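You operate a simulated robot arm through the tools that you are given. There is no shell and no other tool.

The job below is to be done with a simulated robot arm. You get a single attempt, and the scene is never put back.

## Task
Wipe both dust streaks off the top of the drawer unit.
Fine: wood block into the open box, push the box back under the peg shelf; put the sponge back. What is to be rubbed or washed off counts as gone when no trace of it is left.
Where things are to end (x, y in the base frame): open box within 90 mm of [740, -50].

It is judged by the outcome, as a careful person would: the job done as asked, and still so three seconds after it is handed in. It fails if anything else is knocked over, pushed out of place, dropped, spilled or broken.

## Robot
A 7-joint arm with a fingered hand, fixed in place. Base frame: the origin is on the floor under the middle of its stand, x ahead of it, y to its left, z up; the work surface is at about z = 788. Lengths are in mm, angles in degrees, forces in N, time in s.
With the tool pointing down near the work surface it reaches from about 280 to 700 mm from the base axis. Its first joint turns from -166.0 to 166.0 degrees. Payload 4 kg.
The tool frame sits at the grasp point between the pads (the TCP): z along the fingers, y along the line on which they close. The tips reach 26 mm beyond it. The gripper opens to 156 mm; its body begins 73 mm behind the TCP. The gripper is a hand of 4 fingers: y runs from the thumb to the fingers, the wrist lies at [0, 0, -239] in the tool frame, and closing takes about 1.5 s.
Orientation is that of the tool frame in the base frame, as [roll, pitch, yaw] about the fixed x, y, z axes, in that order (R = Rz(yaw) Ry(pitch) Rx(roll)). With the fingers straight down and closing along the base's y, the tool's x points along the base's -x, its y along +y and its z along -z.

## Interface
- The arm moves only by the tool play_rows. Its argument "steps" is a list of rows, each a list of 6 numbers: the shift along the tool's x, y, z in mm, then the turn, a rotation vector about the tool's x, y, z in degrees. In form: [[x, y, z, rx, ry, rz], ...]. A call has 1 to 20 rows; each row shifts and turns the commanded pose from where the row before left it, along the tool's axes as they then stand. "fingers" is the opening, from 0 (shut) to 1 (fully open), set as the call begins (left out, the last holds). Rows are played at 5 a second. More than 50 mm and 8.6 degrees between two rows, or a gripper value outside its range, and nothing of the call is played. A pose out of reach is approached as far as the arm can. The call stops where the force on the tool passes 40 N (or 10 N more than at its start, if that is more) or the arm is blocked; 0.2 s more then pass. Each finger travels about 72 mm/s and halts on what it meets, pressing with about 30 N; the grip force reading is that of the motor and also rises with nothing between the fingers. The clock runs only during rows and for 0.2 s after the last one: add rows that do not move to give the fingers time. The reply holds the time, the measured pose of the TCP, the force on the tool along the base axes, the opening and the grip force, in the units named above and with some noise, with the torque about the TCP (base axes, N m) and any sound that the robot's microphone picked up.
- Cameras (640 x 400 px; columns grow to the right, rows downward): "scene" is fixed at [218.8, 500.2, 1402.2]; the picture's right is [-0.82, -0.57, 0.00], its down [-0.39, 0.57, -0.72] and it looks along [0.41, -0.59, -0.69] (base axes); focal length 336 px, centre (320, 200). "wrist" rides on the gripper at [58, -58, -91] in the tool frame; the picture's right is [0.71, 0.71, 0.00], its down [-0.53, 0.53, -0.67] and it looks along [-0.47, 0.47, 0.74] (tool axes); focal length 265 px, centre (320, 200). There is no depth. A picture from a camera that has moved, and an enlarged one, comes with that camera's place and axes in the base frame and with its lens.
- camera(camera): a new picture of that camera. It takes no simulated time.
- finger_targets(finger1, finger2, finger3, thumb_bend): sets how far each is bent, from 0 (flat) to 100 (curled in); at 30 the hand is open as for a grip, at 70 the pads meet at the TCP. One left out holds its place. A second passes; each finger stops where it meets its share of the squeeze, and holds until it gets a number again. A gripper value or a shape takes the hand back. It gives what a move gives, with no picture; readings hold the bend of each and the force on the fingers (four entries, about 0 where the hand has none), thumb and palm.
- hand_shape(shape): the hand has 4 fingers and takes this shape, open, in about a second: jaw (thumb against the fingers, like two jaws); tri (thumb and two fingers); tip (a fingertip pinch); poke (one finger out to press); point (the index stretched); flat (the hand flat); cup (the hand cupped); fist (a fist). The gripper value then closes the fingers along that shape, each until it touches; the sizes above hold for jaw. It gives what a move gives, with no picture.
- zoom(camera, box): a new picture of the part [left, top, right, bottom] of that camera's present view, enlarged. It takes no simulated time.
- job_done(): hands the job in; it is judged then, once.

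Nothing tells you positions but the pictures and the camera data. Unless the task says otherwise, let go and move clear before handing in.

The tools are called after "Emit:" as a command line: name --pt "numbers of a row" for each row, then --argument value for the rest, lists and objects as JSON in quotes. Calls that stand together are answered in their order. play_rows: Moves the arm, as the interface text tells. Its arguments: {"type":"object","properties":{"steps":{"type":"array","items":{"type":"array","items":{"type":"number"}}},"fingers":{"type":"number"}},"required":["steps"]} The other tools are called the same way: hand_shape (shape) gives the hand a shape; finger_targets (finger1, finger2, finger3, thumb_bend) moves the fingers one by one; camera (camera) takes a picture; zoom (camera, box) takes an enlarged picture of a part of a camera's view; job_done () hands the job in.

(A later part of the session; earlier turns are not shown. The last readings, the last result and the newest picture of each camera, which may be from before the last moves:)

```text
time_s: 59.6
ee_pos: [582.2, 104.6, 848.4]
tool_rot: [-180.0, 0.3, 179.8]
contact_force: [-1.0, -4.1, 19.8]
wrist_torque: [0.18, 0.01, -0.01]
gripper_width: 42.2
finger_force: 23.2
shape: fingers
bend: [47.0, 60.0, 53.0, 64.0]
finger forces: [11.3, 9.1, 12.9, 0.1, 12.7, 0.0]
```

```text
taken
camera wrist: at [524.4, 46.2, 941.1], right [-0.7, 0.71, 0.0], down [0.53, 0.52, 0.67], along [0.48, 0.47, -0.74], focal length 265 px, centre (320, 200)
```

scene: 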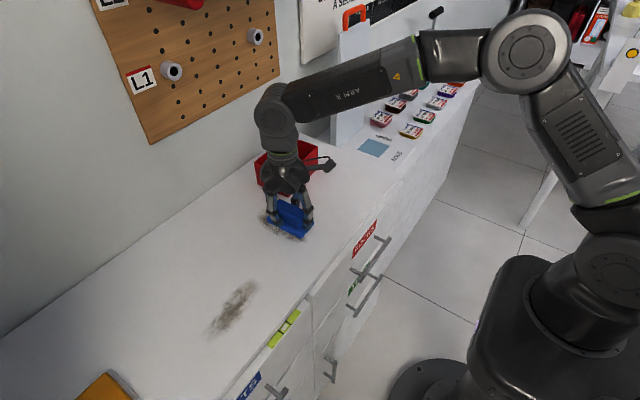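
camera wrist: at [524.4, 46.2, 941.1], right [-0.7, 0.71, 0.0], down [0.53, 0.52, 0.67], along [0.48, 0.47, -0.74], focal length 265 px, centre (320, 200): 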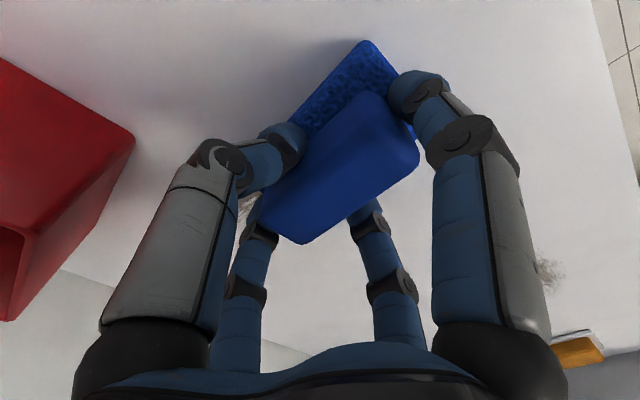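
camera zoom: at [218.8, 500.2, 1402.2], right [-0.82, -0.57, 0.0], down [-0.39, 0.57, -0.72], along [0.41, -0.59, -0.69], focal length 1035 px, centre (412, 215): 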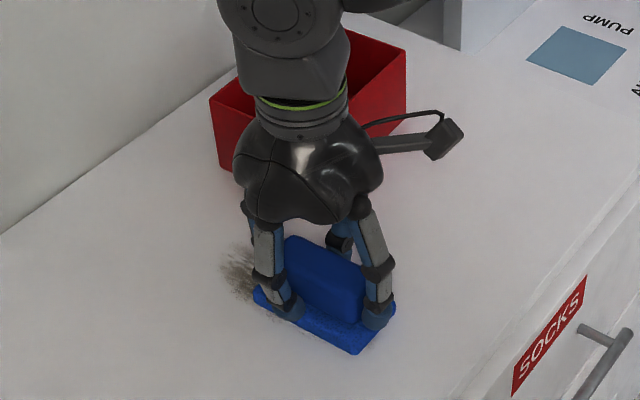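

The sponge is seated at about 20 N. I'll make a first stroke back along x toward the far end of the streak.

Emit:
play_rows --pt "-6 0 -0.3 0 0 0" --pt "-8 0 0 0 0 0" --pt "-8 0 0 0 0 0" --pt "-8 0 0 0 0 0" --pt "0 0 0 0 0 0"

Emit:
zoom --camera "scene" --box '[220, 130, 360, 260]'

```text
time_s: 60.8
ee_pos: [611.1, 103.7, 848.1]
tool_rot: [180.0, 0.2, 179.9]
contact_force: [-5.5, 0.6, 11.6]
wrist_torque: [0.17, 0.28, 0.12]
gripper_width: 42.8
finger_force: 21.4
shape: fingers
bend: [46.0, 60.0, 54.0, 65.0]
finger forces: [11.4, 11.5, 10.2, 0.1, 10.3, 0.0]
```

```text
3.08 times, centred on (290, 195) of scene
camera zoom: at [218.8, 500.2, 1402.2], right [-0.82, -0.57, 0.0], down [-0.39, 0.57, -0.72], along [0.41, -0.59, -0.69], focal length 1035 px, centre (412, 215)
```

zoom: 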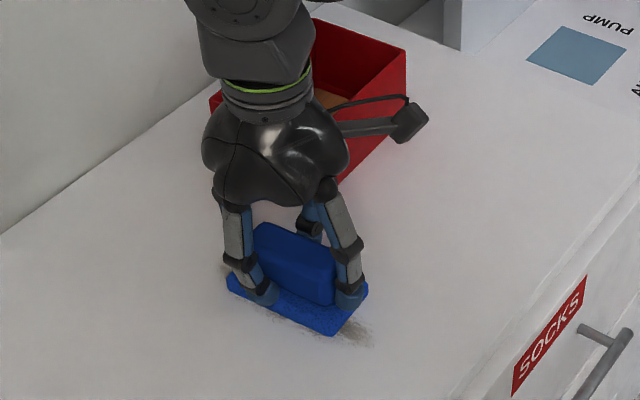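

The dust is fading where the sponge passed, at about 12 N. I'll continue with full strokes back and forth along the streak.

Emit:
play_rows --pt "-9 0 0 0 0 0" --pt "-9 0 0 0 0 0" --pt "-9 0 0 0 0 0" --pt "-9 0 0 0 0 0" --pt "-9 0 0 0 0 0" --pt "0 4 0 0 0 0" --pt "9 0 0 0 0 0" --pt "9 0 0 0 0 0" --pt "9 0 0 0 0 0" --pt "9 0 0 0 0 0" --pt "9 0 0 0 0 0" --pt "9 0 0 0 0 0" --pt "9 0 0 0 0 0" --pt "9 0 0 0 0 0" --pt "9 0 0 0 0 0" --pt "9 0 0 0 0 0" --pt "9 0 0 0 0 0" --pt "0 0 0 0 0 0"

Emit:
zoom --camera "scene" --box '[220, 130, 360, 260]'

Emit:
camera --camera "wrist"

```text
time_s: 64.6
ee_pos: [559.4, 107.7, 848.3]
tool_rot: [179.8, 0.3, 179.8]
contact_force: [13.3, -1.3, 19.8]
wrist_torque: [0.09, -0.53, -0.01]
gripper_width: 40.2
finger_force: 26.0
shape: fingers
bend: [48.0, 60.0, 53.0, 65.0]
finger forces: [12.4, 9.1, 18.0, 0.1, 10.9, 0.0]
```

```text
3.08 times, centred on (290, 195) of scene
camera zoom: at [218.8, 500.2, 1402.2], right [-0.82, -0.57, 0.0], down [-0.39, 0.57, -0.72], along [0.41, -0.59, -0.69], focal length 1035 px, centre (412, 215)
```

zoom: 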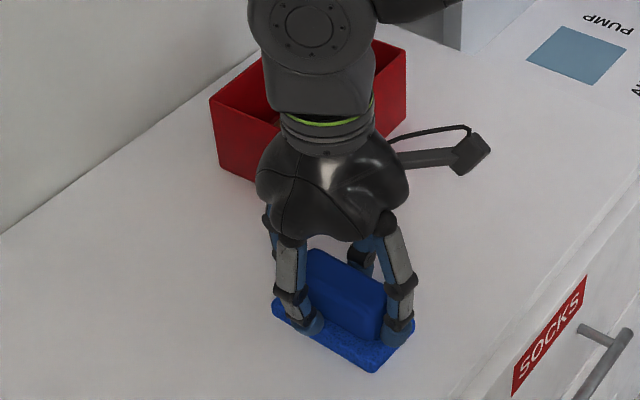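

```text
taken
camera wrist: at [501.1, 49.2, 941.1], right [-0.7, 0.71, 0.0], down [0.52, 0.52, 0.67], along [0.48, 0.47, -0.74], focal length 265 px, centre (320, 200)
```

wrist: 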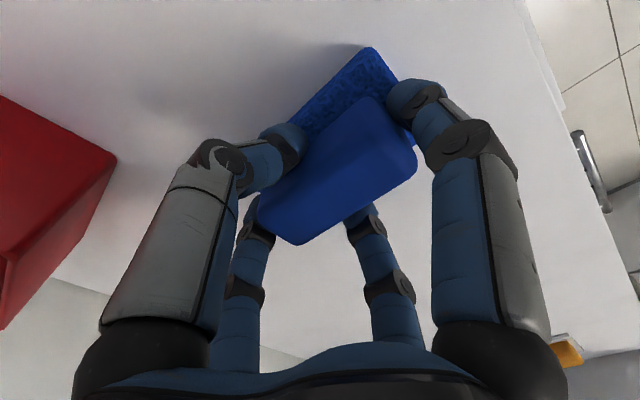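

The streak looks gone along this pass. I'll make another round with slight sideways offsets, then lift to inspect the surface.

Emit:
play_rows --pt "-3 6 0 0 0 0" --pt "-9 0 0 0 0 0" --pt "-9 0 0 0 0 0" --pt "-9 0 0 0 0 0" --pt "-9 0 0 0 0 0" --pt "-9 0 0 0 0 0" --pt "-9 0 0 0 0 0" --pt "-9 0 0 0 0 0" --pt "-9 0 0 0 0 0" --pt "-9 0 0 0 0 0" --pt "-9 0 0 0 0 0" --pt "-6 0 0 0 0 0" --pt "0 -8 0 0 0 0" --pt "0 -8 0 0 0 0" --pt "0 0 0 0 0 0"

Emit:
play_rows --pt "9 0 0 0 0 0" --pt "9 0 0 0 0 0" --pt "9 0 0 0 0 0" --pt "9 0 0 0 0 0" --pt "9 0 0 0 0 0" --pt "9 0 0 0 0 0" --pt "9 0 0 0 0 0" --pt "9 0 0 0 0 0" --pt "9 0 0 0 0 0" --pt "9 0 0 0 0 0" --pt "9 0 0 0 0 0" --pt "0 0 0 0 0 0"

Emit:
camera --camera "scene"

Emit:
zoom --camera "scene" --box '[220, 130, 360, 260]'

```text
time_s: 65.2
ee_pos: [563.2, 111.2, 849.3]
tool_rot: [-179.7, -0.3, 179.6]
contact_force: [-4.1, -4.0, 10.5]
wrist_torque: [-0.05, -0.33, -0.14]
gripper_width: 42.2
finger_force: 23.2
shape: fingers
bend: [47.0, 61.0, 53.0, 64.0]
finger forces: [9.5, 8.3, 16.7, 0.1, 12.4, 0.1]
stopped in row 2: the force on the tool passed its limit at 44 N (the readings are from after the stop); the commanded pose is now the measured one
```

```text
time_s: 67.8
ee_pos: [467.2, 114.1, 849.1]
tool_rot: [-179.7, -0.3, 179.8]
contact_force: [14.6, -0.8, 17.7]
wrist_torque: [0.08, -0.89, -0.11]
gripper_width: 38.3
finger_force: 26.4
shape: fingers
bend: [49.0, 60.0, 51.0, 65.0]
finger forces: [8.5, 9.9, 23.9, 0.1, 10.3, 0.0]
```

```text
taken
```

scene: 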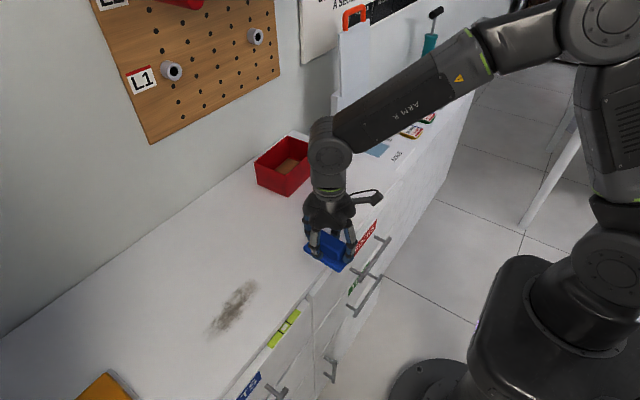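

```text
3.08 times, centred on (290, 195) of scene
camera zoom: at [218.8, 500.2, 1402.2], right [-0.82, -0.57, 0.0], down [-0.39, 0.57, -0.72], along [0.41, -0.59, -0.69], focal length 1035 px, centre (412, 215)
```

zoom: 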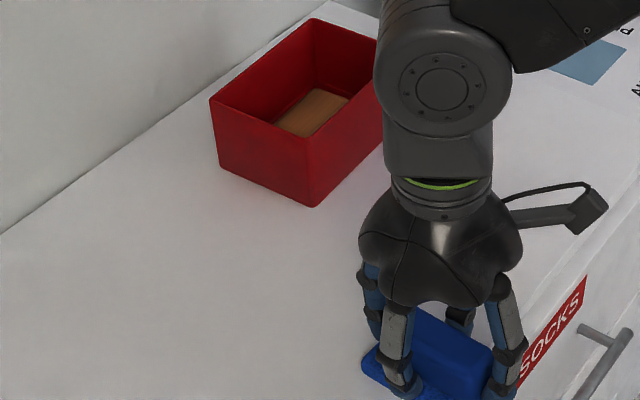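

A force spike stopped the first call and the queued return stroke then carried the sponge to the front edge, though nothing was disturbed. I'll lift straight up and inspect the streak area and the sponge.

Emit:
play_rows --pt "0 0 -8 0 0 0" --pt "0 0 -16 0 0 0" --pt "0 0 -20 0 0 0" --pt "0 0 -20 0 0 0" --pt "0 0 0 0 0 0"

Emit:
camera --camera "wrist"

Emit:
zoom --camera "scene" --box '[220, 170, 380, 290]'

```text
time_s: 69.0
ee_pos: [464.3, 114.0, 911.6]
tool_rot: [-179.6, -0.6, 179.7]
contact_force: [0.6, 1.0, -0.3]
wrist_torque: [0.0, 0.01, 0.01]
gripper_width: 39.4
finger_force: 19.6
shape: fingers
bend: [49.0, 60.0, 52.0, 65.0]
finger forces: [8.4, 8.7, 12.4, 0.0, 9.8, 0.2]
```

```text
taken
camera wrist: at [407.4, 55.7, 1005.0], right [-0.7, 0.71, 0.0], down [0.53, 0.53, 0.66], along [0.47, 0.47, -0.75], focal length 265 px, centre (320, 200)
```

wrist: 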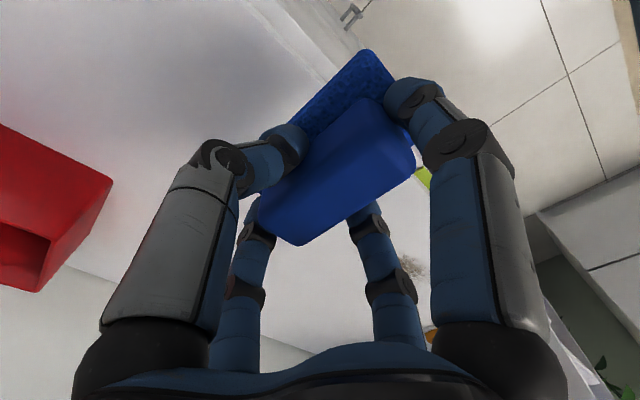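

```text
3.33 times, centred on (300, 230) of scene
camera zoom: at [218.8, 500.2, 1402.2], right [-0.82, -0.57, 0.0], down [-0.39, 0.57, -0.72], along [0.41, -0.59, -0.69], focal length 1122 px, centre (387, 100)
```

zoom: 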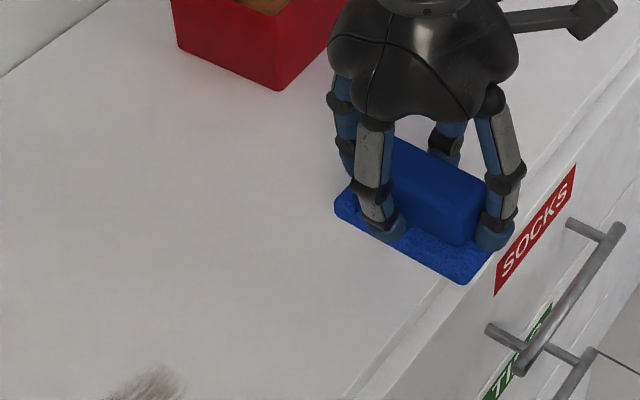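

The second streak's area looks clean and the sponge is still firmly held. Next I'll straighten the hand and carry the sponge to the -y end of the first streak, near (545, 260).

Emit:
play_rows --pt "-16 28 0 -0.4 -0.6 0" --pt "-16 28 0 0 0 0" --pt "-16 28 0 0 0 0" --pt "-16 28 0 0 0 0" --pt "-16 28 0 0 0 0" --pt "0 0 20 0 0 0" --pt "0 0 20 0 0 0" --pt "0 0 0 0 0 0"

Emit:
zoom --camera "scene" --box '[180, 210, 340, 350]'

Emit:
camera --camera "wrist"

```text
time_s: 70.8
ee_pos: [546.4, 253.6, 871.5]
tool_rot: [180.0, 0.2, 179.7]
contact_force: [0.1, 0.3, 0.1]
wrist_torque: [0.0, 0.01, 0.01]
gripper_width: 39.2
finger_force: 17.9
shape: fingers
bend: [49.0, 61.0, 53.0, 65.0]
finger forces: [8.6, 8.1, 9.6, 0.1, 9.8, 0.1]
```

```text
2.86 times, centred on (260, 280) of scene
camera zoom: at [218.8, 500.2, 1402.2], right [-0.82, -0.57, 0.0], down [-0.39, 0.57, -0.72], along [0.41, -0.59, -0.69], focal length 961 px, centre (491, -29)
```

zoom: 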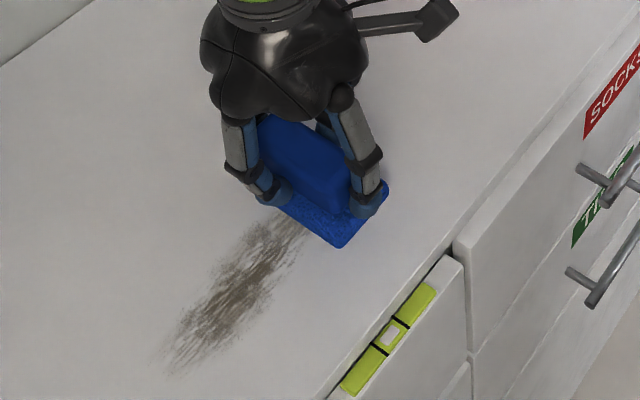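

```text
taken
camera wrist: at [488.4, 194.3, 964.9], right [-0.7, 0.71, 0.0], down [0.53, 0.52, 0.67], along [0.48, 0.47, -0.74], focal length 265 px, centre (320, 200)
```

wrist: 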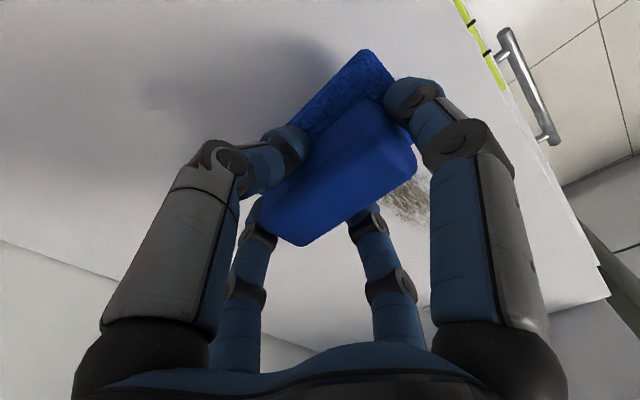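

The sponge is over the near end of the first streak. I'll lower it to contact.

Emit:
play_rows --pt "0 0 8 0 0 0" --pt "0 0 8 0 0 0" --pt "0 0 4 0 0 0" --pt "0 0 2 0 0 0" --pt "0 0 0 0 0 0"

```text
time_s: 72.0
ee_pos: [545.7, 252.6, 850.4]
tool_rot: [179.9, 0.2, 179.8]
contact_force: [0.0, -1.0, 3.0]
wrist_torque: [0.05, 0.13, 0.0]
gripper_width: 39.1
finger_force: 18.3
shape: fingers
bend: [48.0, 61.0, 53.0, 65.0]
finger forces: [8.6, 8.2, 9.7, 0.0, 10.4, 0.0]
```

First touch at 3 N. I'll press about 1.5 mm more and check the force before stroking.

Emit:
play_rows --pt "0 0 1.2 0 0 0" --pt "0 0 0 0 0 0"

```text
time_s: 72.6
ee_pos: [546.1, 253.5, 850.3]
tool_rot: [179.9, 0.2, 179.7]
contact_force: [0.5, -2.6, 5.0]
wrist_torque: [0.11, 0.15, 0.02]
gripper_width: 39.3
finger_force: 19.2
shape: fingers
bend: [49.0, 61.0, 53.0, 65.0]
finger forces: [8.2, 8.3, 10.2, 0.0, 11.4, 0.1]
```

Emit:
play_rows --pt "0 0 1.2 0 0 0" --pt "0 0 0.8 0 0 0" --pt "0 0 0 0 0 0"

```text
time_s: 73.4
ee_pos: [547.1, 253.8, 848.9]
tool_rot: [179.8, 0.2, 179.7]
contact_force: [-1.0, -3.2, 23.9]
wrist_torque: [0.14, 0.18, -0.01]
gripper_width: 38.9
finger_force: 25.9
shape: fingers
bend: [48.0, 61.0, 53.0, 65.0]
finger forces: [12.3, 12.7, 13.6, 0.1, 13.2, 0.0]
```

The sponge sits flat at about 24 N. I'll ease slightly and stroke toward +y.

Emit:
play_rows --pt "0 5 -0.4 0 0 0" --pt "0 8 0 0 0 0" --pt "0 8 0 0 0 0" --pt "0 8 0 0 0 0" --pt "0 8 0 0 0 0" --pt "0 0 0 0 0 0"

Emit:
zoom --camera "scene" --box '[180, 210, 340, 350]'

```text
time_s: 74.7
ee_pos: [547.2, 287.4, 848.2]
tool_rot: [-180.0, 0.4, 179.6]
contact_force: [0.3, -3.1, 7.2]
wrist_torque: [0.01, 0.06, 0.01]
gripper_width: 39.3
finger_force: 22.5
shape: fingers
bend: [48.0, 61.0, 53.0, 64.0]
finger forces: [12.3, 8.7, 12.5, 0.0, 11.3, 0.0]
stopped in row 6: the force on the tool passed its limit at 41 N (the readings are from after the stop); the commanded pose is now the measured one
```

```text
2.86 times, centred on (260, 280) of scene
camera zoom: at [218.8, 500.2, 1402.2], right [-0.82, -0.57, 0.0], down [-0.39, 0.57, -0.72], along [0.41, -0.59, -0.69], focal length 961 px, centre (491, -29)
```

zoom: 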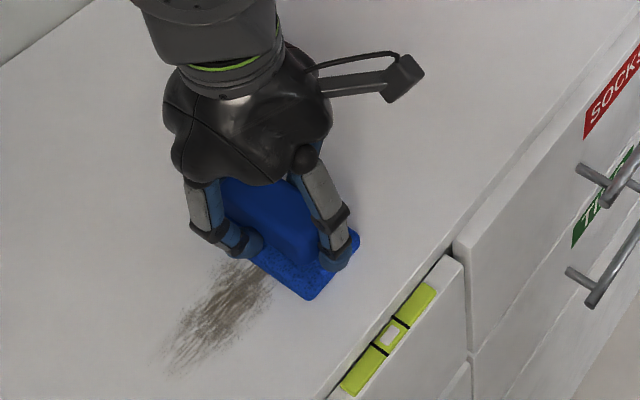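

The force briefly passed 40 N and is now about 7 N, which is a good wiping load. I'll continue toward +y in smaller batches.

Emit:
play_rows --pt "0 7 0 0 0 0" --pt "0 7 0 0 0 0" --pt "0 7 0 0 0 0" --pt "0 7 0 0 0 0" --pt "0 7 0 0 0 0" --pt "0 7 0 0 0 0" --pt "0 7 0 0 0 0"

Emit:
zoom --camera "scene" --box '[180, 210, 340, 350]'

```text
time_s: 76.2
ee_pos: [547.6, 334.6, 848.1]
tool_rot: [-179.7, 0.3, 179.5]
contact_force: [-4.8, -21.1, 25.2]
wrist_torque: [-0.8, 0.06, -0.09]
gripper_width: 39.8
finger_force: 28.8
shape: fingers
bend: [48.0, 64.0, 53.0, 63.0]
finger forces: [14.0, 4.3, 17.3, 0.1, 21.6, 0.1]
```

```text
2.86 times, centred on (260, 280) of scene
camera zoom: at [218.8, 500.2, 1402.2], right [-0.82, -0.57, 0.0], down [-0.39, 0.57, -0.72], along [0.41, -0.59, -0.69], focal length 961 px, centre (491, -29)
```

zoom: 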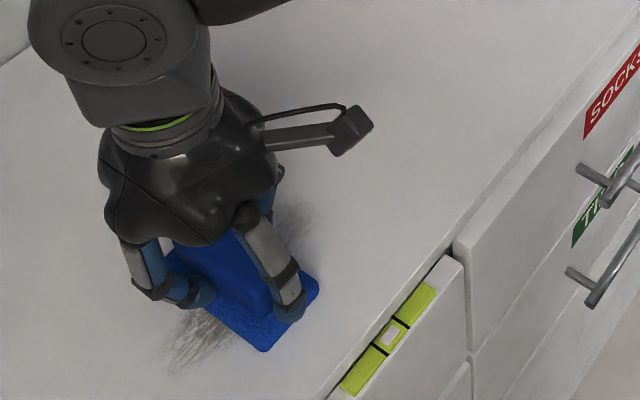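

The drag sideways is high (21 N), so the sponge is leaning in the grip. I'll ease the pressure and use short strokes along x instead, which the grip supports better.

Emit:
play_rows --pt "0 -2 -1.0 0 0 0" --pt "0 0 0 0 0 0"

```text
time_s: 76.8
ee_pos: [547.3, 335.9, 848.6]
tool_rot: [-180.0, 0.3, 179.7]
contact_force: [2.0, -3.3, 12.6]
wrist_torque: [-0.03, -0.21, -0.03]
gripper_width: 39.6
finger_force: 25.6
shape: fingers
bend: [48.0, 62.0, 53.0, 64.0]
finger forces: [12.6, 8.9, 18.7, 0.0, 11.6, 0.0]
```

Emit:
play_rows --pt "-6 0 0 0 0 0" --pt "-6 0 0 0 0 0" --pt "-6 0 0 0 0 0" --pt "6 2 0 0 0 0" --pt "6 2 0 0 0 0" --pt "6 2 0 0 0 0" --pt "6 2 0 0 0 0" --pt "6 2 0 0 0 0"

Emit:
zoom --camera "scene" --box '[180, 210, 340, 350]'

```text
time_s: 78.7
ee_pos: [535.8, 343.6, 848.5]
tool_rot: [-179.9, 0.3, 179.6]
contact_force: [2.4, -0.7, 4.0]
wrist_torque: [0.05, -0.23, -0.11]
gripper_width: 39.9
finger_force: 19.6
shape: fingers
bend: [48.0, 61.0, 53.0, 64.0]
finger forces: [9.0, 8.9, 11.5, 0.0, 10.4, 0.0]
```

```text
2.86 times, centred on (260, 280) of scene
camera zoom: at [218.8, 500.2, 1402.2], right [-0.82, -0.57, 0.0], down [-0.39, 0.57, -0.72], along [0.41, -0.59, -0.69], focal length 961 px, centre (491, -29)
```

zoom: 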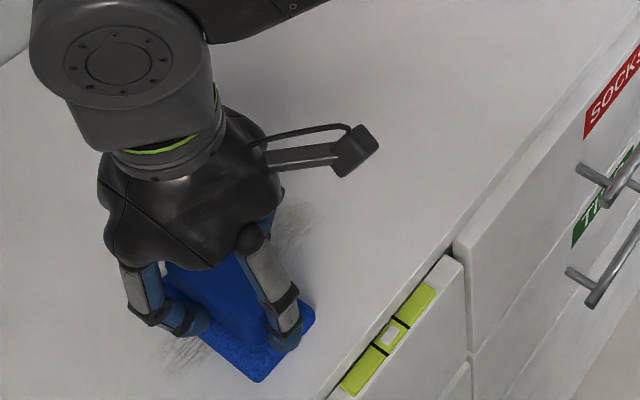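

The remaining dust is fading. I'll add a little pressure and zigzag along x while advancing in +y.

Emit:
play_rows --pt "-7 2 0.5 0 0 0" --pt "-7 2 0 0 0 0" --pt "-7 2 0 0 0 0" --pt "-5 2 0 0 0 0" --pt "7 2 0 0 0 0" --pt "7 2 0 0 0 0" --pt "7 2 0 0 0 0" --pt "5 2 0 0 0 0" --pt "-7 2 0 0 0 0" --pt "-7 2 0 0 0 0" --pt "-7 2 0 0 0 0" --pt "-5 2 0 0 0 0" --pt "7 2 0 0 0 0" --pt "7 2 0 0 0 0" --pt "7 2 0 0 0 0" --pt "5 2 0 0 0 0"

Emit:
zoom --camera "scene" --box '[180, 210, 340, 350]'

```text
time_s: 82.0
ee_pos: [535.5, 375.7, 849.3]
tool_rot: [-179.9, 0.3, 179.5]
contact_force: [8.1, -4.1, 13.4]
wrist_torque: [0.04, -0.12, -0.03]
gripper_width: 38.6
finger_force: 22.5
shape: fingers
bend: [49.0, 61.0, 53.0, 64.0]
finger forces: [10.5, 10.3, 12.5, 0.0, 11.8, 0.0]
```

```text
2.86 times, centred on (260, 280) of scene
camera zoom: at [218.8, 500.2, 1402.2], right [-0.82, -0.57, 0.0], down [-0.39, 0.57, -0.72], along [0.41, -0.59, -0.69], focal length 961 px, centre (491, -29)
```

zoom: 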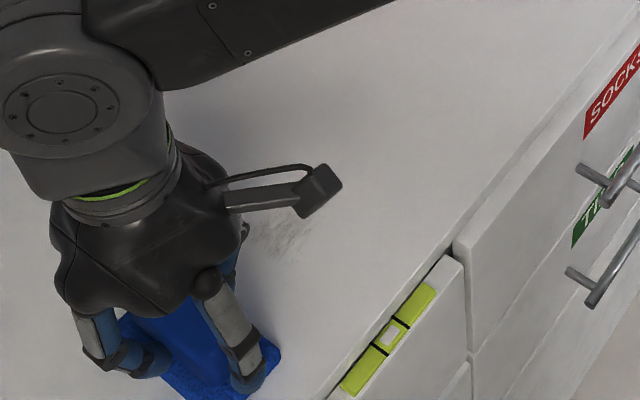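

A faint trace remains around y ≈ 300, while the far end looks covered. I'll zigzag back toward -y over it.

Emit:
play_rows --pt "-7 2 0 0 0 0" --pt "-7 2 0 0 0 0" --pt "-7 0 0 0 0 0" --pt "-5 -2 0 0 0 0" --pt "7 -3 0 0 0 0" --pt "7 -3 0 0 0 0" --pt "7 -3 0 0 0 0" --pt "5 -3 0 0 0 0" --pt "-7 -3 0 0 0 0" --pt "-7 -3 0 0 0 0" --pt "-7 -3 0 0 0 0" --pt "-5 -3 0 0 0 0" --pt "7 -3 0 0 0 0" --pt "7 -3 0 0 0 0" --pt "7 -3 0 0 0 0" --pt "5 -3 0 0 0 0"

Emit:
zoom --camera "scene" --box '[180, 210, 340, 350]'

```text
time_s: 85.5
ee_pos: [537.4, 341.2, 849.0]
tool_rot: [-179.7, 0.5, 179.5]
contact_force: [12.5, 2.0, 19.1]
wrist_torque: [0.44, -0.35, -0.14]
gripper_width: 38.5
finger_force: 26.2
shape: fingers
bend: [49.0, 60.0, 52.0, 66.0]
finger forces: [10.6, 18.6, 11.9, 0.0, 10.6, 0.1]
```

```text
2.86 times, centred on (260, 280) of scene
camera zoom: at [218.8, 500.2, 1402.2], right [-0.82, -0.57, 0.0], down [-0.39, 0.57, -0.72], along [0.41, -0.59, -0.69], focal length 961 px, centre (491, -29)
```

zoom: 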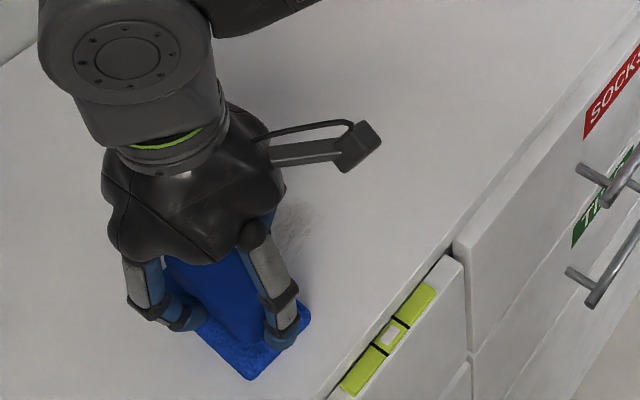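

Pressure is steady at about 19 N and the far half looks clean. I'll continue the zigzag toward -y over the last faint trace.

Emit:
play_rows --pt "-7 -3 -0.2 0 0 0" --pt "-7 -3 0 0 0 0" --pt "-7 -3 0 0 0 0" --pt "-5 -3 0 0 0 0" --pt "7 -3 0 0 0 0" --pt "7 -3 0 0 0 0" --pt "7 -3 0 0 0 0" --pt "5 -3 0 0 0 0" --pt "-7 -3 0 0 0 0" --pt "-7 -3 0 0 0 0" --pt "-7 -3 0 0 0 0" --pt "-5 -3 0 0 0 0" --pt "7 -3 0 0 0 0" --pt "7 -3 0 0 0 0" --pt "7 -3 0 0 0 0" --pt "5 -3 0 0 0 0"

Emit:
zoom --camera "scene" --box '[180, 210, 340, 350]'

```text
time_s: 88.8
ee_pos: [536.5, 293.1, 849.1]
tool_rot: [-179.9, 0.5, 179.6]
contact_force: [10.3, 1.9, 15.1]
wrist_torque: [0.39, -0.34, -0.17]
gripper_width: 39.4
finger_force: 23.0
shape: fingers
bend: [48.0, 59.0, 53.0, 66.0]
finger forces: [8.5, 17.2, 10.5, 0.1, 10.0, 0.0]
```

```text
2.86 times, centred on (260, 280) of scene
camera zoom: at [218.8, 500.2, 1402.2], right [-0.82, -0.57, 0.0], down [-0.39, 0.57, -0.72], along [0.41, -0.59, -0.69], focal length 961 px, centre (491, -29)
```

zoom: 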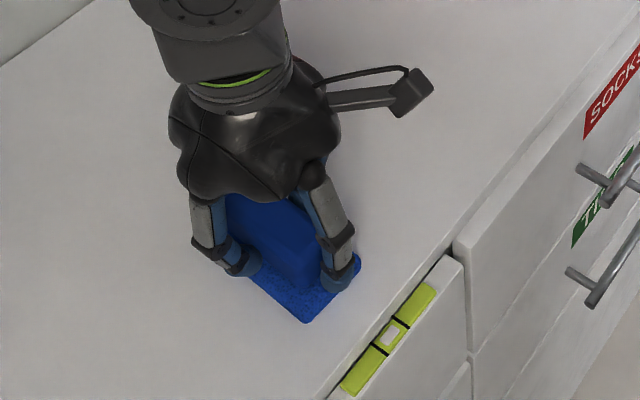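

Only the -y end is left under the sponge. I'll zigzag on to y ≈ 255 and part of the way back.

Emit:
play_rows --pt "-7 -3 0 0 0 0" --pt "-7 -3 0 0 0 0" --pt "-7 -3 0 0 0 0" --pt "-5 -3 0 0 0 0" --pt "7 -3 0 0 0 0" --pt "7 -3 0 0 0 0" --pt "7 -3 0 0 0 0" --pt "5 -3 0 0 0 0" --pt "-7 -2 0 0 0 0" --pt "-7 -2 0 0 0 0" --pt "-7 -2 0 0 0 0" --pt "-5 -2 0 0 0 0" --pt "7 -2 0 0 0 0" --pt "7 -2 0 0 0 0" --pt "7 -2 0 0 0 0" --pt "5 -2 0 0 0 0"

Emit:
zoom --camera "scene" --box '[180, 210, 340, 350]'

```text
time_s: 92.2
ee_pos: [535.7, 253.0, 849.4]
tool_rot: [-179.9, 0.5, 179.5]
contact_force: [11.5, 1.4, 14.9]
wrist_torque: [0.36, -0.33, -0.14]
gripper_width: 39.3
finger_force: 23.6
shape: fingers
bend: [49.0, 60.0, 53.0, 66.0]
finger forces: [8.3, 17.9, 9.9, 0.0, 10.2, 0.0]
```

```text
2.86 times, centred on (260, 280) of scene
camera zoom: at [218.8, 500.2, 1402.2], right [-0.82, -0.57, 0.0], down [-0.39, 0.57, -0.72], along [0.41, -0.59, -0.69], focal length 961 px, centre (491, -29)
```

zoom: 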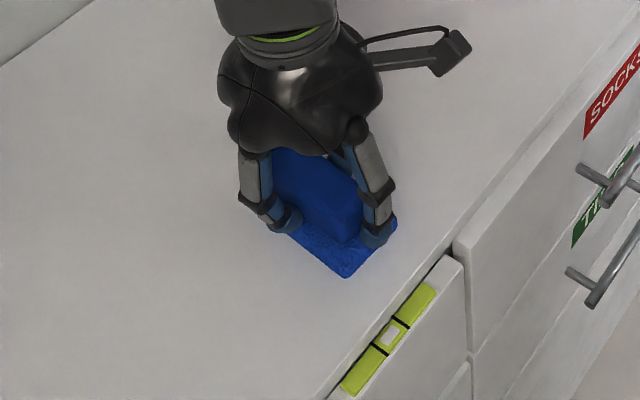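

The first streak looks gone from here. I'll lift the sponge and inspect both areas closely.

Emit:
play_rows --pt "0 0 -6 0 0 0" --pt "0 0 -15 0 0 0" --pt "0 -10 -25 0 0 0" --pt "0 -30 -25 0 0 0" --pt "0 -40 -15 0 0 0" --pt "0 0 0 0 0 0"

Emit:
zoom --camera "scene" --box '[200, 260, 300, 350]'

Emit:
camera --camera "wrist"

Emit:
camera --camera "scene"

```text
time_s: 93.7
ee_pos: [532.3, 172.7, 933.8]
tool_rot: [-180.0, 0.3, 179.6]
contact_force: [-0.5, 0.2, -1.1]
wrist_torque: [-0.01, -0.01, 0.02]
gripper_width: 39.2
finger_force: 16.9
shape: fingers
bend: [48.0, 60.0, 53.0, 66.0]
finger forces: [8.2, 8.8, 7.7, 0.0, 9.9, 0.0]
```

```text
4.44 times, centred on (250, 305) of scene
camera zoom: at [218.8, 500.2, 1402.2], right [-0.82, -0.57, 0.0], down [-0.39, 0.57, -0.72], along [0.41, -0.59, -0.69], focal length 1495 px, centre (631, -267)
```

zoom: 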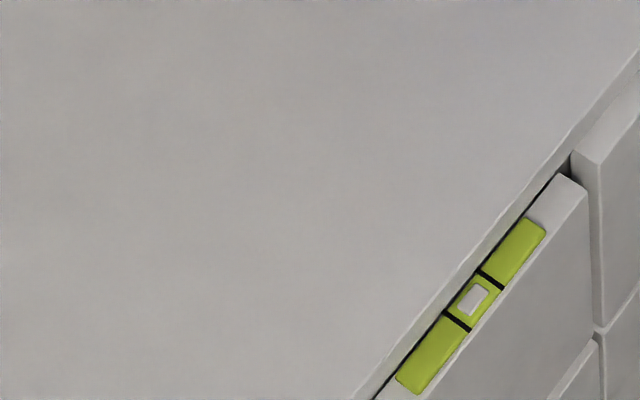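

```text
taken
camera wrist: at [473.3, 115.4, 1026.9], right [-0.7, 0.71, -0.01], down [0.53, 0.52, 0.67], along [0.48, 0.47, -0.74], focal length 265 px, centre (320, 200)
```

wrist: 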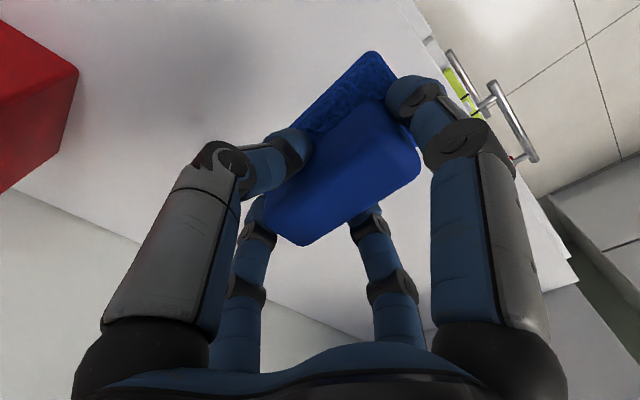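

```text
taken
```

scene: 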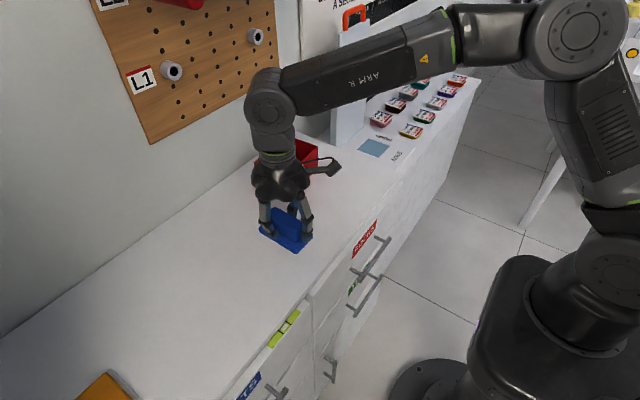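

Streak one's area is clean. I'll carry the sponge back toward its home at height so the view of the second streak's area is open.

Emit:
play_rows --pt "-2 -30 0 0 0 0" --pt "-3 -40 0 0 0 0" --pt "-3 -40 0 0 0 0" --pt "-3 -40 0 0 0 0" --pt "-3 -40 0 0 0 0" --pt "-3 -40 0 0 0 0" --pt "-3 -40 0 0 0 0" --pt "-2 -40 0 0 0 0" --pt "-2 -28 0 0 0 0" --pt "0 0 0 0 0 0"

Emit:
camera --camera "scene"

Emit:
zoom --camera "scene" --box '[230, 180, 340, 270]'

Emit:
zoom --camera "scene" --box '[180, 250, 290, 350]'

Emit:
camera --camera "wrist"

```text
time_s: 95.8
ee_pos: [557.8, -163.4, 937.3]
tool_rot: [-180.0, 0.2, 179.6]
contact_force: [0.2, -0.1, -0.8]
wrist_torque: [-0.02, -0.03, 0.02]
gripper_width: 39.3
finger_force: 16.9
shape: fingers
bend: [48.0, 60.0, 53.0, 66.0]
finger forces: [8.1, 8.6, 7.5, 0.0, 9.9, 0.1]
```

```text
taken
```

scene: 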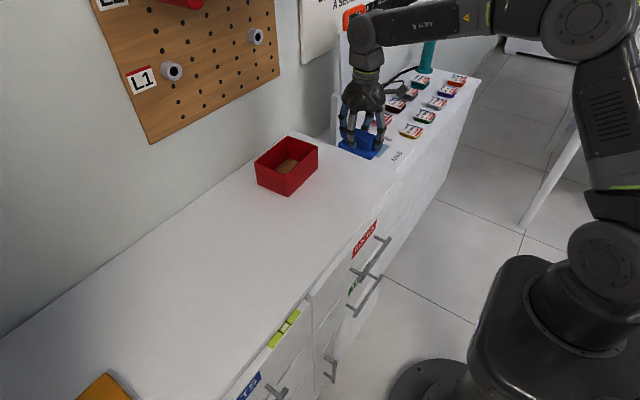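

```text
4.44 times, centred on (285, 225) of scene
camera zoom: at [218.8, 500.2, 1402.2], right [-0.82, -0.57, 0.0], down [-0.39, 0.57, -0.72], along [0.41, -0.59, -0.69], focal length 1495 px, centre (476, 89)
```

zoom: 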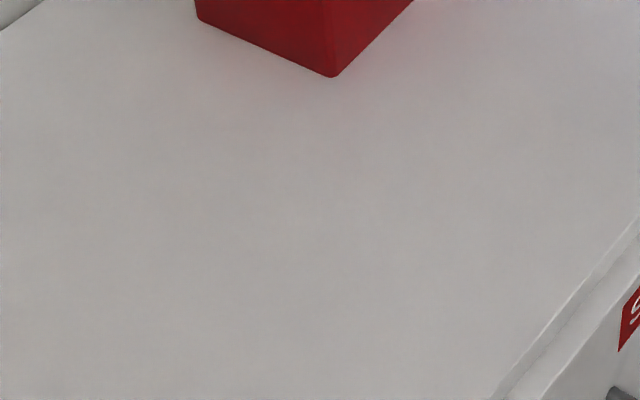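

```text
4.00 times, centred on (235, 300) of scene
camera zoom: at [218.8, 500.2, 1402.2], right [-0.82, -0.57, 0.0], down [-0.39, 0.57, -0.72], along [0.41, -0.59, -0.69], focal length 1346 px, centre (660, -200)
```

zoom: 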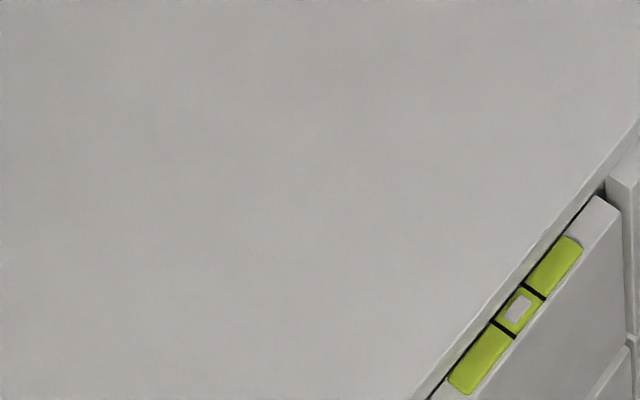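

```text
taken
camera wrist: at [499.6, -222.1, 1029.6], right [-0.7, 0.71, 0.0], down [0.53, 0.52, 0.67], along [0.48, 0.47, -0.74], focal length 265 px, centre (320, 200)
```

wrist: 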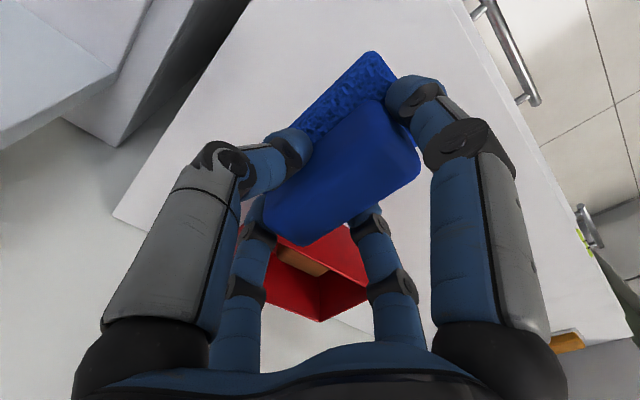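

Both areas look clean at this scale. I'll zoom in harder on each area to check for faint traces.

Emit:
zoom --camera "scene" --box '[250, 200, 290, 230]'

Emit:
zoom --camera "scene" --box '[280, 215, 320, 250]'

Emit:
zoom --camera "scene" --box '[225, 270, 270, 310]'

Emit:
zoom --camera "scene" --box '[200, 300, 245, 345]'

```text
13.33 times, centred on (270, 215) of scene
camera zoom: at [218.8, 500.2, 1402.2], right [-0.82, -0.57, 0.0], down [-0.39, 0.57, -0.72], along [0.41, -0.59, -0.69], focal length 4486 px, centre (987, 0)
```

zoom: 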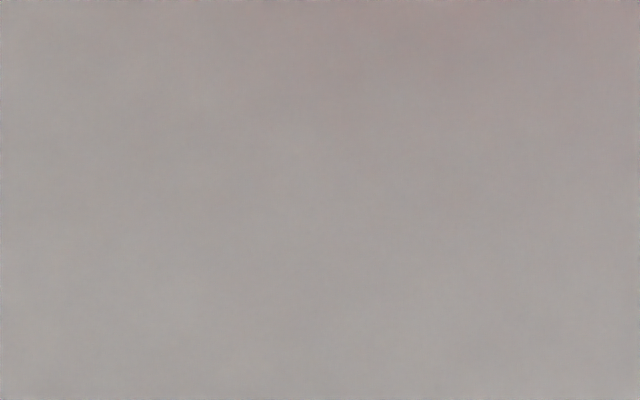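

```text
11.43 times, centred on (300, 232) of scene
camera zoom: at [218.8, 500.2, 1402.2], right [-0.82, -0.57, 0.0], down [-0.39, 0.57, -0.72], along [0.41, -0.59, -0.69], focal length 3845 px, centre (549, -171)
```

zoom: 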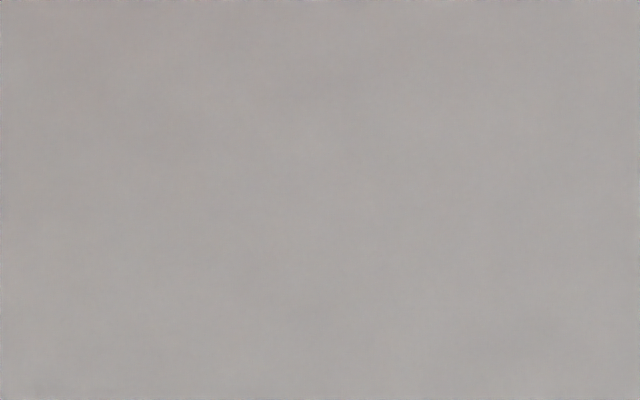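

```text
10.00 times, centred on (248, 290) of scene
camera zoom: at [218.8, 500.2, 1402.2], right [-0.82, -0.57, 0.0], down [-0.39, 0.57, -0.72], along [0.41, -0.59, -0.69], focal length 3365 px, centre (1045, -700)
```

zoom: 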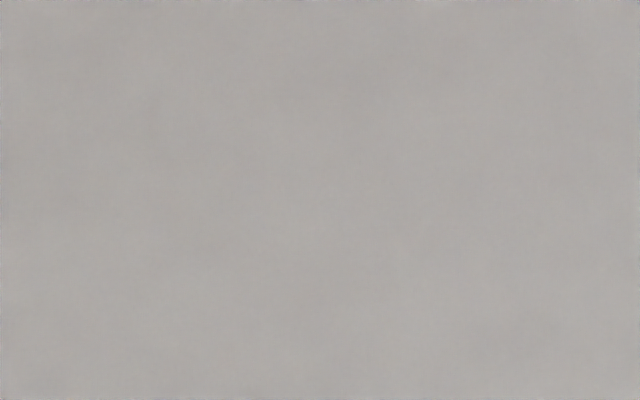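

```text
8.89 times, centred on (222, 322) of scene
camera zoom: at [218.8, 500.2, 1402.2], right [-0.82, -0.57, 0.0], down [-0.39, 0.57, -0.72], along [0.41, -0.59, -0.69], focal length 2991 px, centre (1187, -889)
```

zoom: 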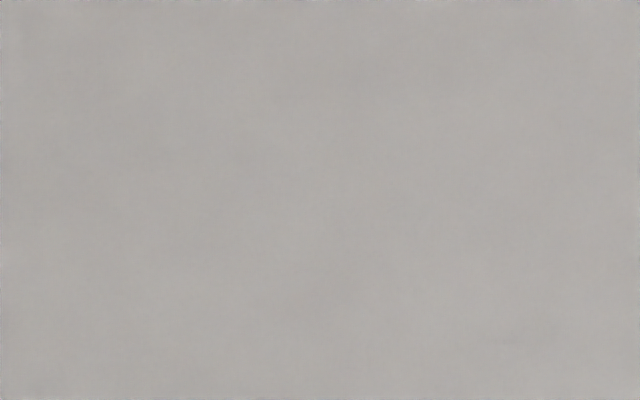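

No trace is visible in either area. I'll now lower the sponge to just above its original spot and compare with the first picture of it.

Emit:
play_rows --pt "1 -3 20 0 0 0" --pt "0 0 20 0 0 0" --pt "0 0 20 0 0 0" --pt "0 0 18 0 0 0" --pt "0 0 0 0 0 0"

Emit:
zoom --camera "scene" --box '[280, 100, 440, 220]'

Emit:
camera --camera "wrist"

```text
time_s: 97.0
ee_pos: [554.7, -164.8, 857.2]
tool_rot: [-179.9, 0.3, 179.5]
contact_force: [0.3, 0.2, -1.4]
wrist_torque: [0.02, 0.01, 0.01]
gripper_width: 39.2
finger_force: 16.8
shape: fingers
bend: [48.0, 60.0, 53.0, 66.0]
finger forces: [8.1, 8.6, 7.4, 0.0, 9.8, 0.0]
```

```text
3.33 times, centred on (360, 160) of scene
camera zoom: at [218.8, 500.2, 1402.2], right [-0.82, -0.57, 0.0], down [-0.39, 0.57, -0.72], along [0.41, -0.59, -0.69], focal length 1122 px, centre (187, 333)
```

zoom: 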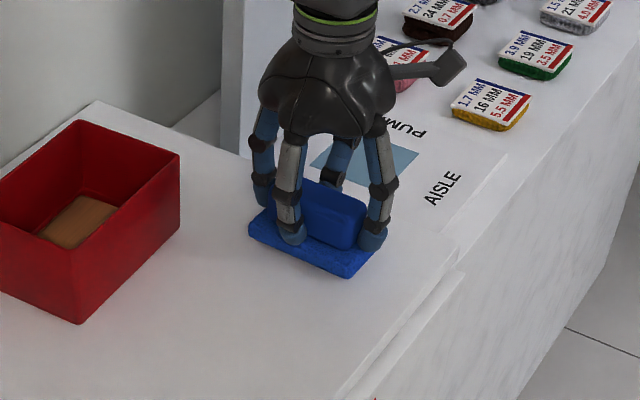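

```text
taken
camera wrist: at [496.7, -223.9, 950.6], right [-0.7, 0.71, -0.01], down [0.53, 0.52, 0.67], along [0.48, 0.47, -0.74], focal length 265 px, centre (320, 200)
```

wrist: 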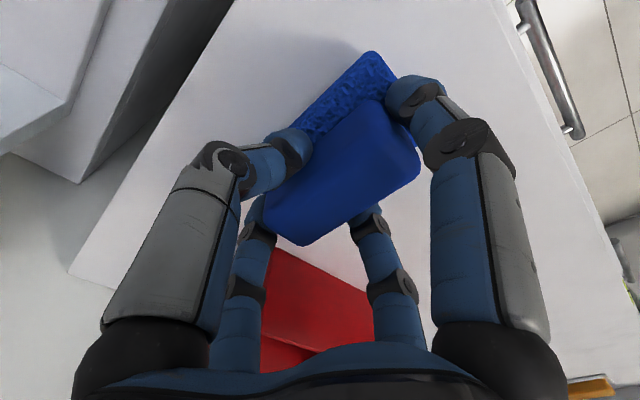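

The sponge hovers about 9 mm over its old place, within roughly 4 mm of where it was. I'll shift by (-3, -2) mm and set it down.

Emit:
play_rows --pt "3 -2 3 0 0 0" --pt "0 0 3 0 0 0" --pt "0 0 1.5 0 0 0" --pt "0 0 0 0 0 0"

```text
time_s: 98.0
ee_pos: [552.5, -168.9, 850.0]
tool_rot: [-180.0, 0.4, 179.5]
contact_force: [-0.5, 0.5, 0.8]
wrist_torque: [0.03, 0.06, 0.0]
gripper_width: 39.5
finger_force: 16.7
shape: fingers
bend: [48.0, 60.0, 53.0, 66.0]
finger forces: [8.1, 8.7, 7.3, 0.0, 9.9, 0.0]
```

Emit:
play_rows --pt "0 0 1.5 0 0 0" --pt "0 0 0.7 0 0 0" --pt "0 0 0 0 0 0"

Emit:
zoom --camera "scene" --box '[280, 100, 440, 220]'

```text
time_s: 98.8
ee_pos: [553.6, -169.2, 848.8]
tool_rot: [-179.9, 0.4, 179.6]
contact_force: [-3.4, 3.7, 17.8]
wrist_torque: [0.49, 0.27, -0.01]
gripper_width: 39.7
finger_force: 23.1
shape: fingers
bend: [48.0, 60.0, 53.0, 66.0]
finger forces: [9.1, 20.3, 7.2, 0.0, 10.2, 0.1]
```

```text
3.33 times, centred on (360, 160) of scene
camera zoom: at [218.8, 500.2, 1402.2], right [-0.82, -0.57, 0.0], down [-0.39, 0.57, -0.72], along [0.41, -0.59, -0.69], focal length 1122 px, centre (187, 333)
```

zoom: 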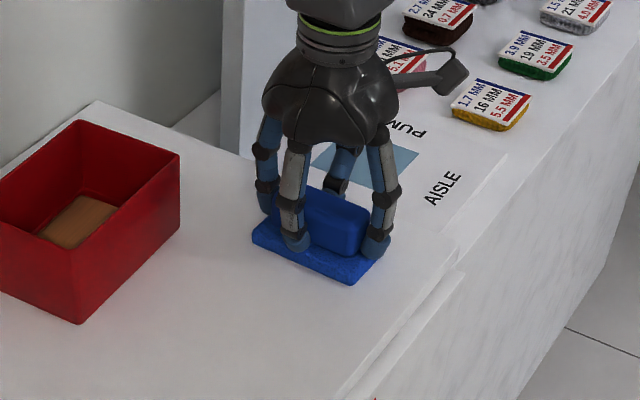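

The sponge is down and matches its original outline closely. I'll ease the pressure, then open the end fingers followed by the side fingers.

Emit:
play_rows --pt "0 0 -0.8 0 0 0" --pt "0 0 0 0 0 0"

Emit:
finger_targets --finger1 42 --finger3 42

Emit:
finger_targets --finger2 54 --thumb_bend 58

Emit:
zoom --camera "scene" --box '[280, 100, 440, 220]'

Emit:
camera --camera "wrist"

```text
time_s: 99.5
ee_pos: [553.0, -168.7, 849.2]
tool_rot: [-179.9, 0.5, 179.5]
contact_force: [0.5, 3.3, 18.7]
wrist_torque: [0.56, 0.13, -0.03]
gripper_width: 39.8
finger_force: 23.6
shape: fingers
bend: [48.0, 59.0, 53.0, 66.0]
finger forces: [8.2, 21.6, 8.2, 0.1, 9.9, 0.0]
```

```text
time_s: 100.5
ee_pos: [552.4, -168.0, 848.7]
tool_rot: [-179.9, 0.3, 179.7]
contact_force: [0.9, 4.2, 20.1]
wrist_torque: [0.71, -0.01, 0.01]
gripper_width: 49.6
finger_force: 19.4
shape: fingers
bend: [42.0, 59.0, 42.0, 66.0]
finger forces: [0.0, 27.6, 0.0, 0.0, 9.6, 0.1]
```

```text
time_s: 101.5
ee_pos: [550.2, -170.0, 848.3]
tool_rot: [-180.0, 0.3, 179.6]
contact_force: [0.4, -1.7, 12.5]
wrist_torque: [0.25, 0.0, 0.02]
gripper_width: 55.2
finger_force: 9.3
shape: fingers
bend: [42.0, 57.0, 42.0, 57.0]
finger forces: [0.1, 17.3, 0.0, 0.0, 0.0, 0.0]
```

```text
3.33 times, centred on (360, 160) of scene
camera zoom: at [218.8, 500.2, 1402.2], right [-0.82, -0.57, 0.0], down [-0.39, 0.57, -0.72], along [0.41, -0.59, -0.69], focal length 1122 px, centre (187, 333)
```

zoom: 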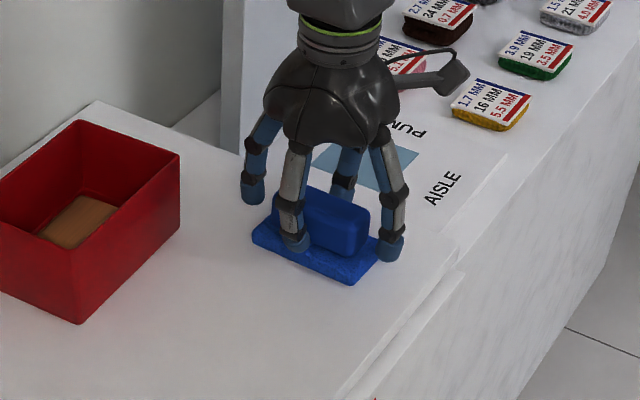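

```text
taken
camera wrist: at [493.7, -227.2, 941.5], right [-0.7, 0.71, -0.01], down [0.53, 0.52, 0.67], along [0.48, 0.47, -0.74], focal length 265 px, centre (320, 200)
```

wrist: 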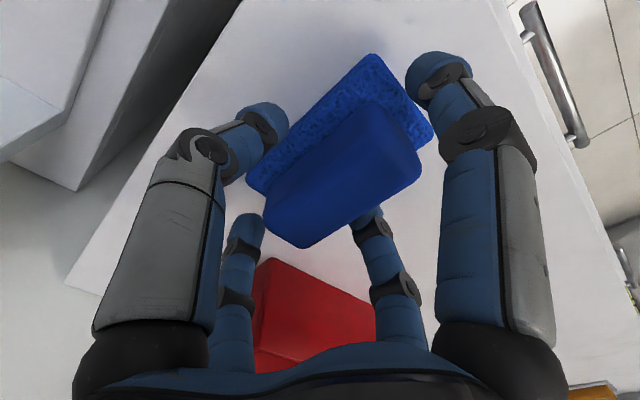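

The end fingers and thumb are free, but finger2's tip presses on the foam base. I'll raise by 4 mm to free it, then open it fully.

Emit:
play_rows --pt "0 0 -2 0 0 0" --pt "0 0 -2 0 0 0" --pt "0 0 0 0 0 0"

Emit:
finger_targets --finger1 36 --finger2 46 --finger3 36 --thumb_bend 46

Emit:
zoom --camera "scene" --box '[280, 100, 440, 220]'

Emit:
camera --camera "wrist"

```text
time_s: 102.2
ee_pos: [552.6, -169.5, 851.9]
tool_rot: [-179.9, 0.2, 179.5]
contact_force: [0.0, 0.6, 0.9]
wrist_torque: [-0.01, 0.02, 0.01]
gripper_width: 55.2
finger_force: 0.1
shape: fingers
bend: [42.0, 54.0, 42.0, 57.0]
finger forces: [0.1, 0.0, 0.0, 0.0, 0.0, 0.1]
```

```text
time_s: 103.2
ee_pos: [551.8, -168.9, 851.5]
tool_rot: [-179.8, 0.3, 179.7]
contact_force: [1.3, 0.8, 0.6]
wrist_torque: [0.02, 0.0, -0.02]
gripper_width: 76.9
finger_force: 0.1
shape: fingers
bend: [36.0, 46.0, 36.0, 46.0]
finger forces: [0.1, 0.0, 0.1, 0.0, 0.0, 0.1]
```

```text
3.33 times, centred on (360, 160) of scene
camera zoom: at [218.8, 500.2, 1402.2], right [-0.82, -0.57, 0.0], down [-0.39, 0.57, -0.72], along [0.41, -0.59, -0.69], focal length 1122 px, centre (187, 333)
```

zoom: 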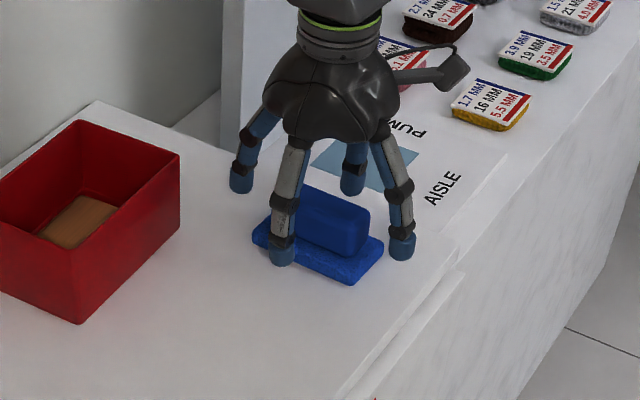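

```text
taken
camera wrist: at [494.1, -226.7, 945.6], right [-0.7, 0.71, -0.01], down [0.53, 0.52, 0.67], along [0.48, 0.47, -0.74], focal length 265 px, centre (320, 200)
```

wrist: 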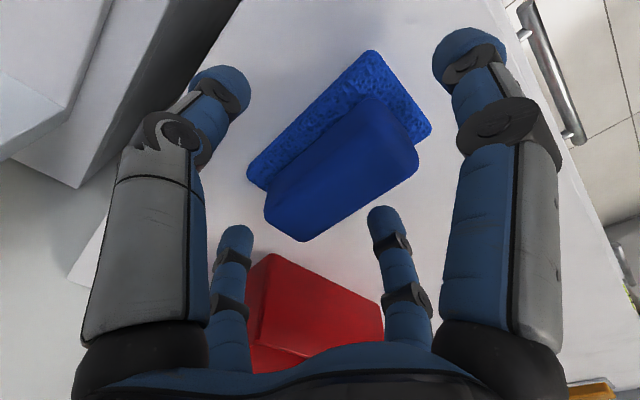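

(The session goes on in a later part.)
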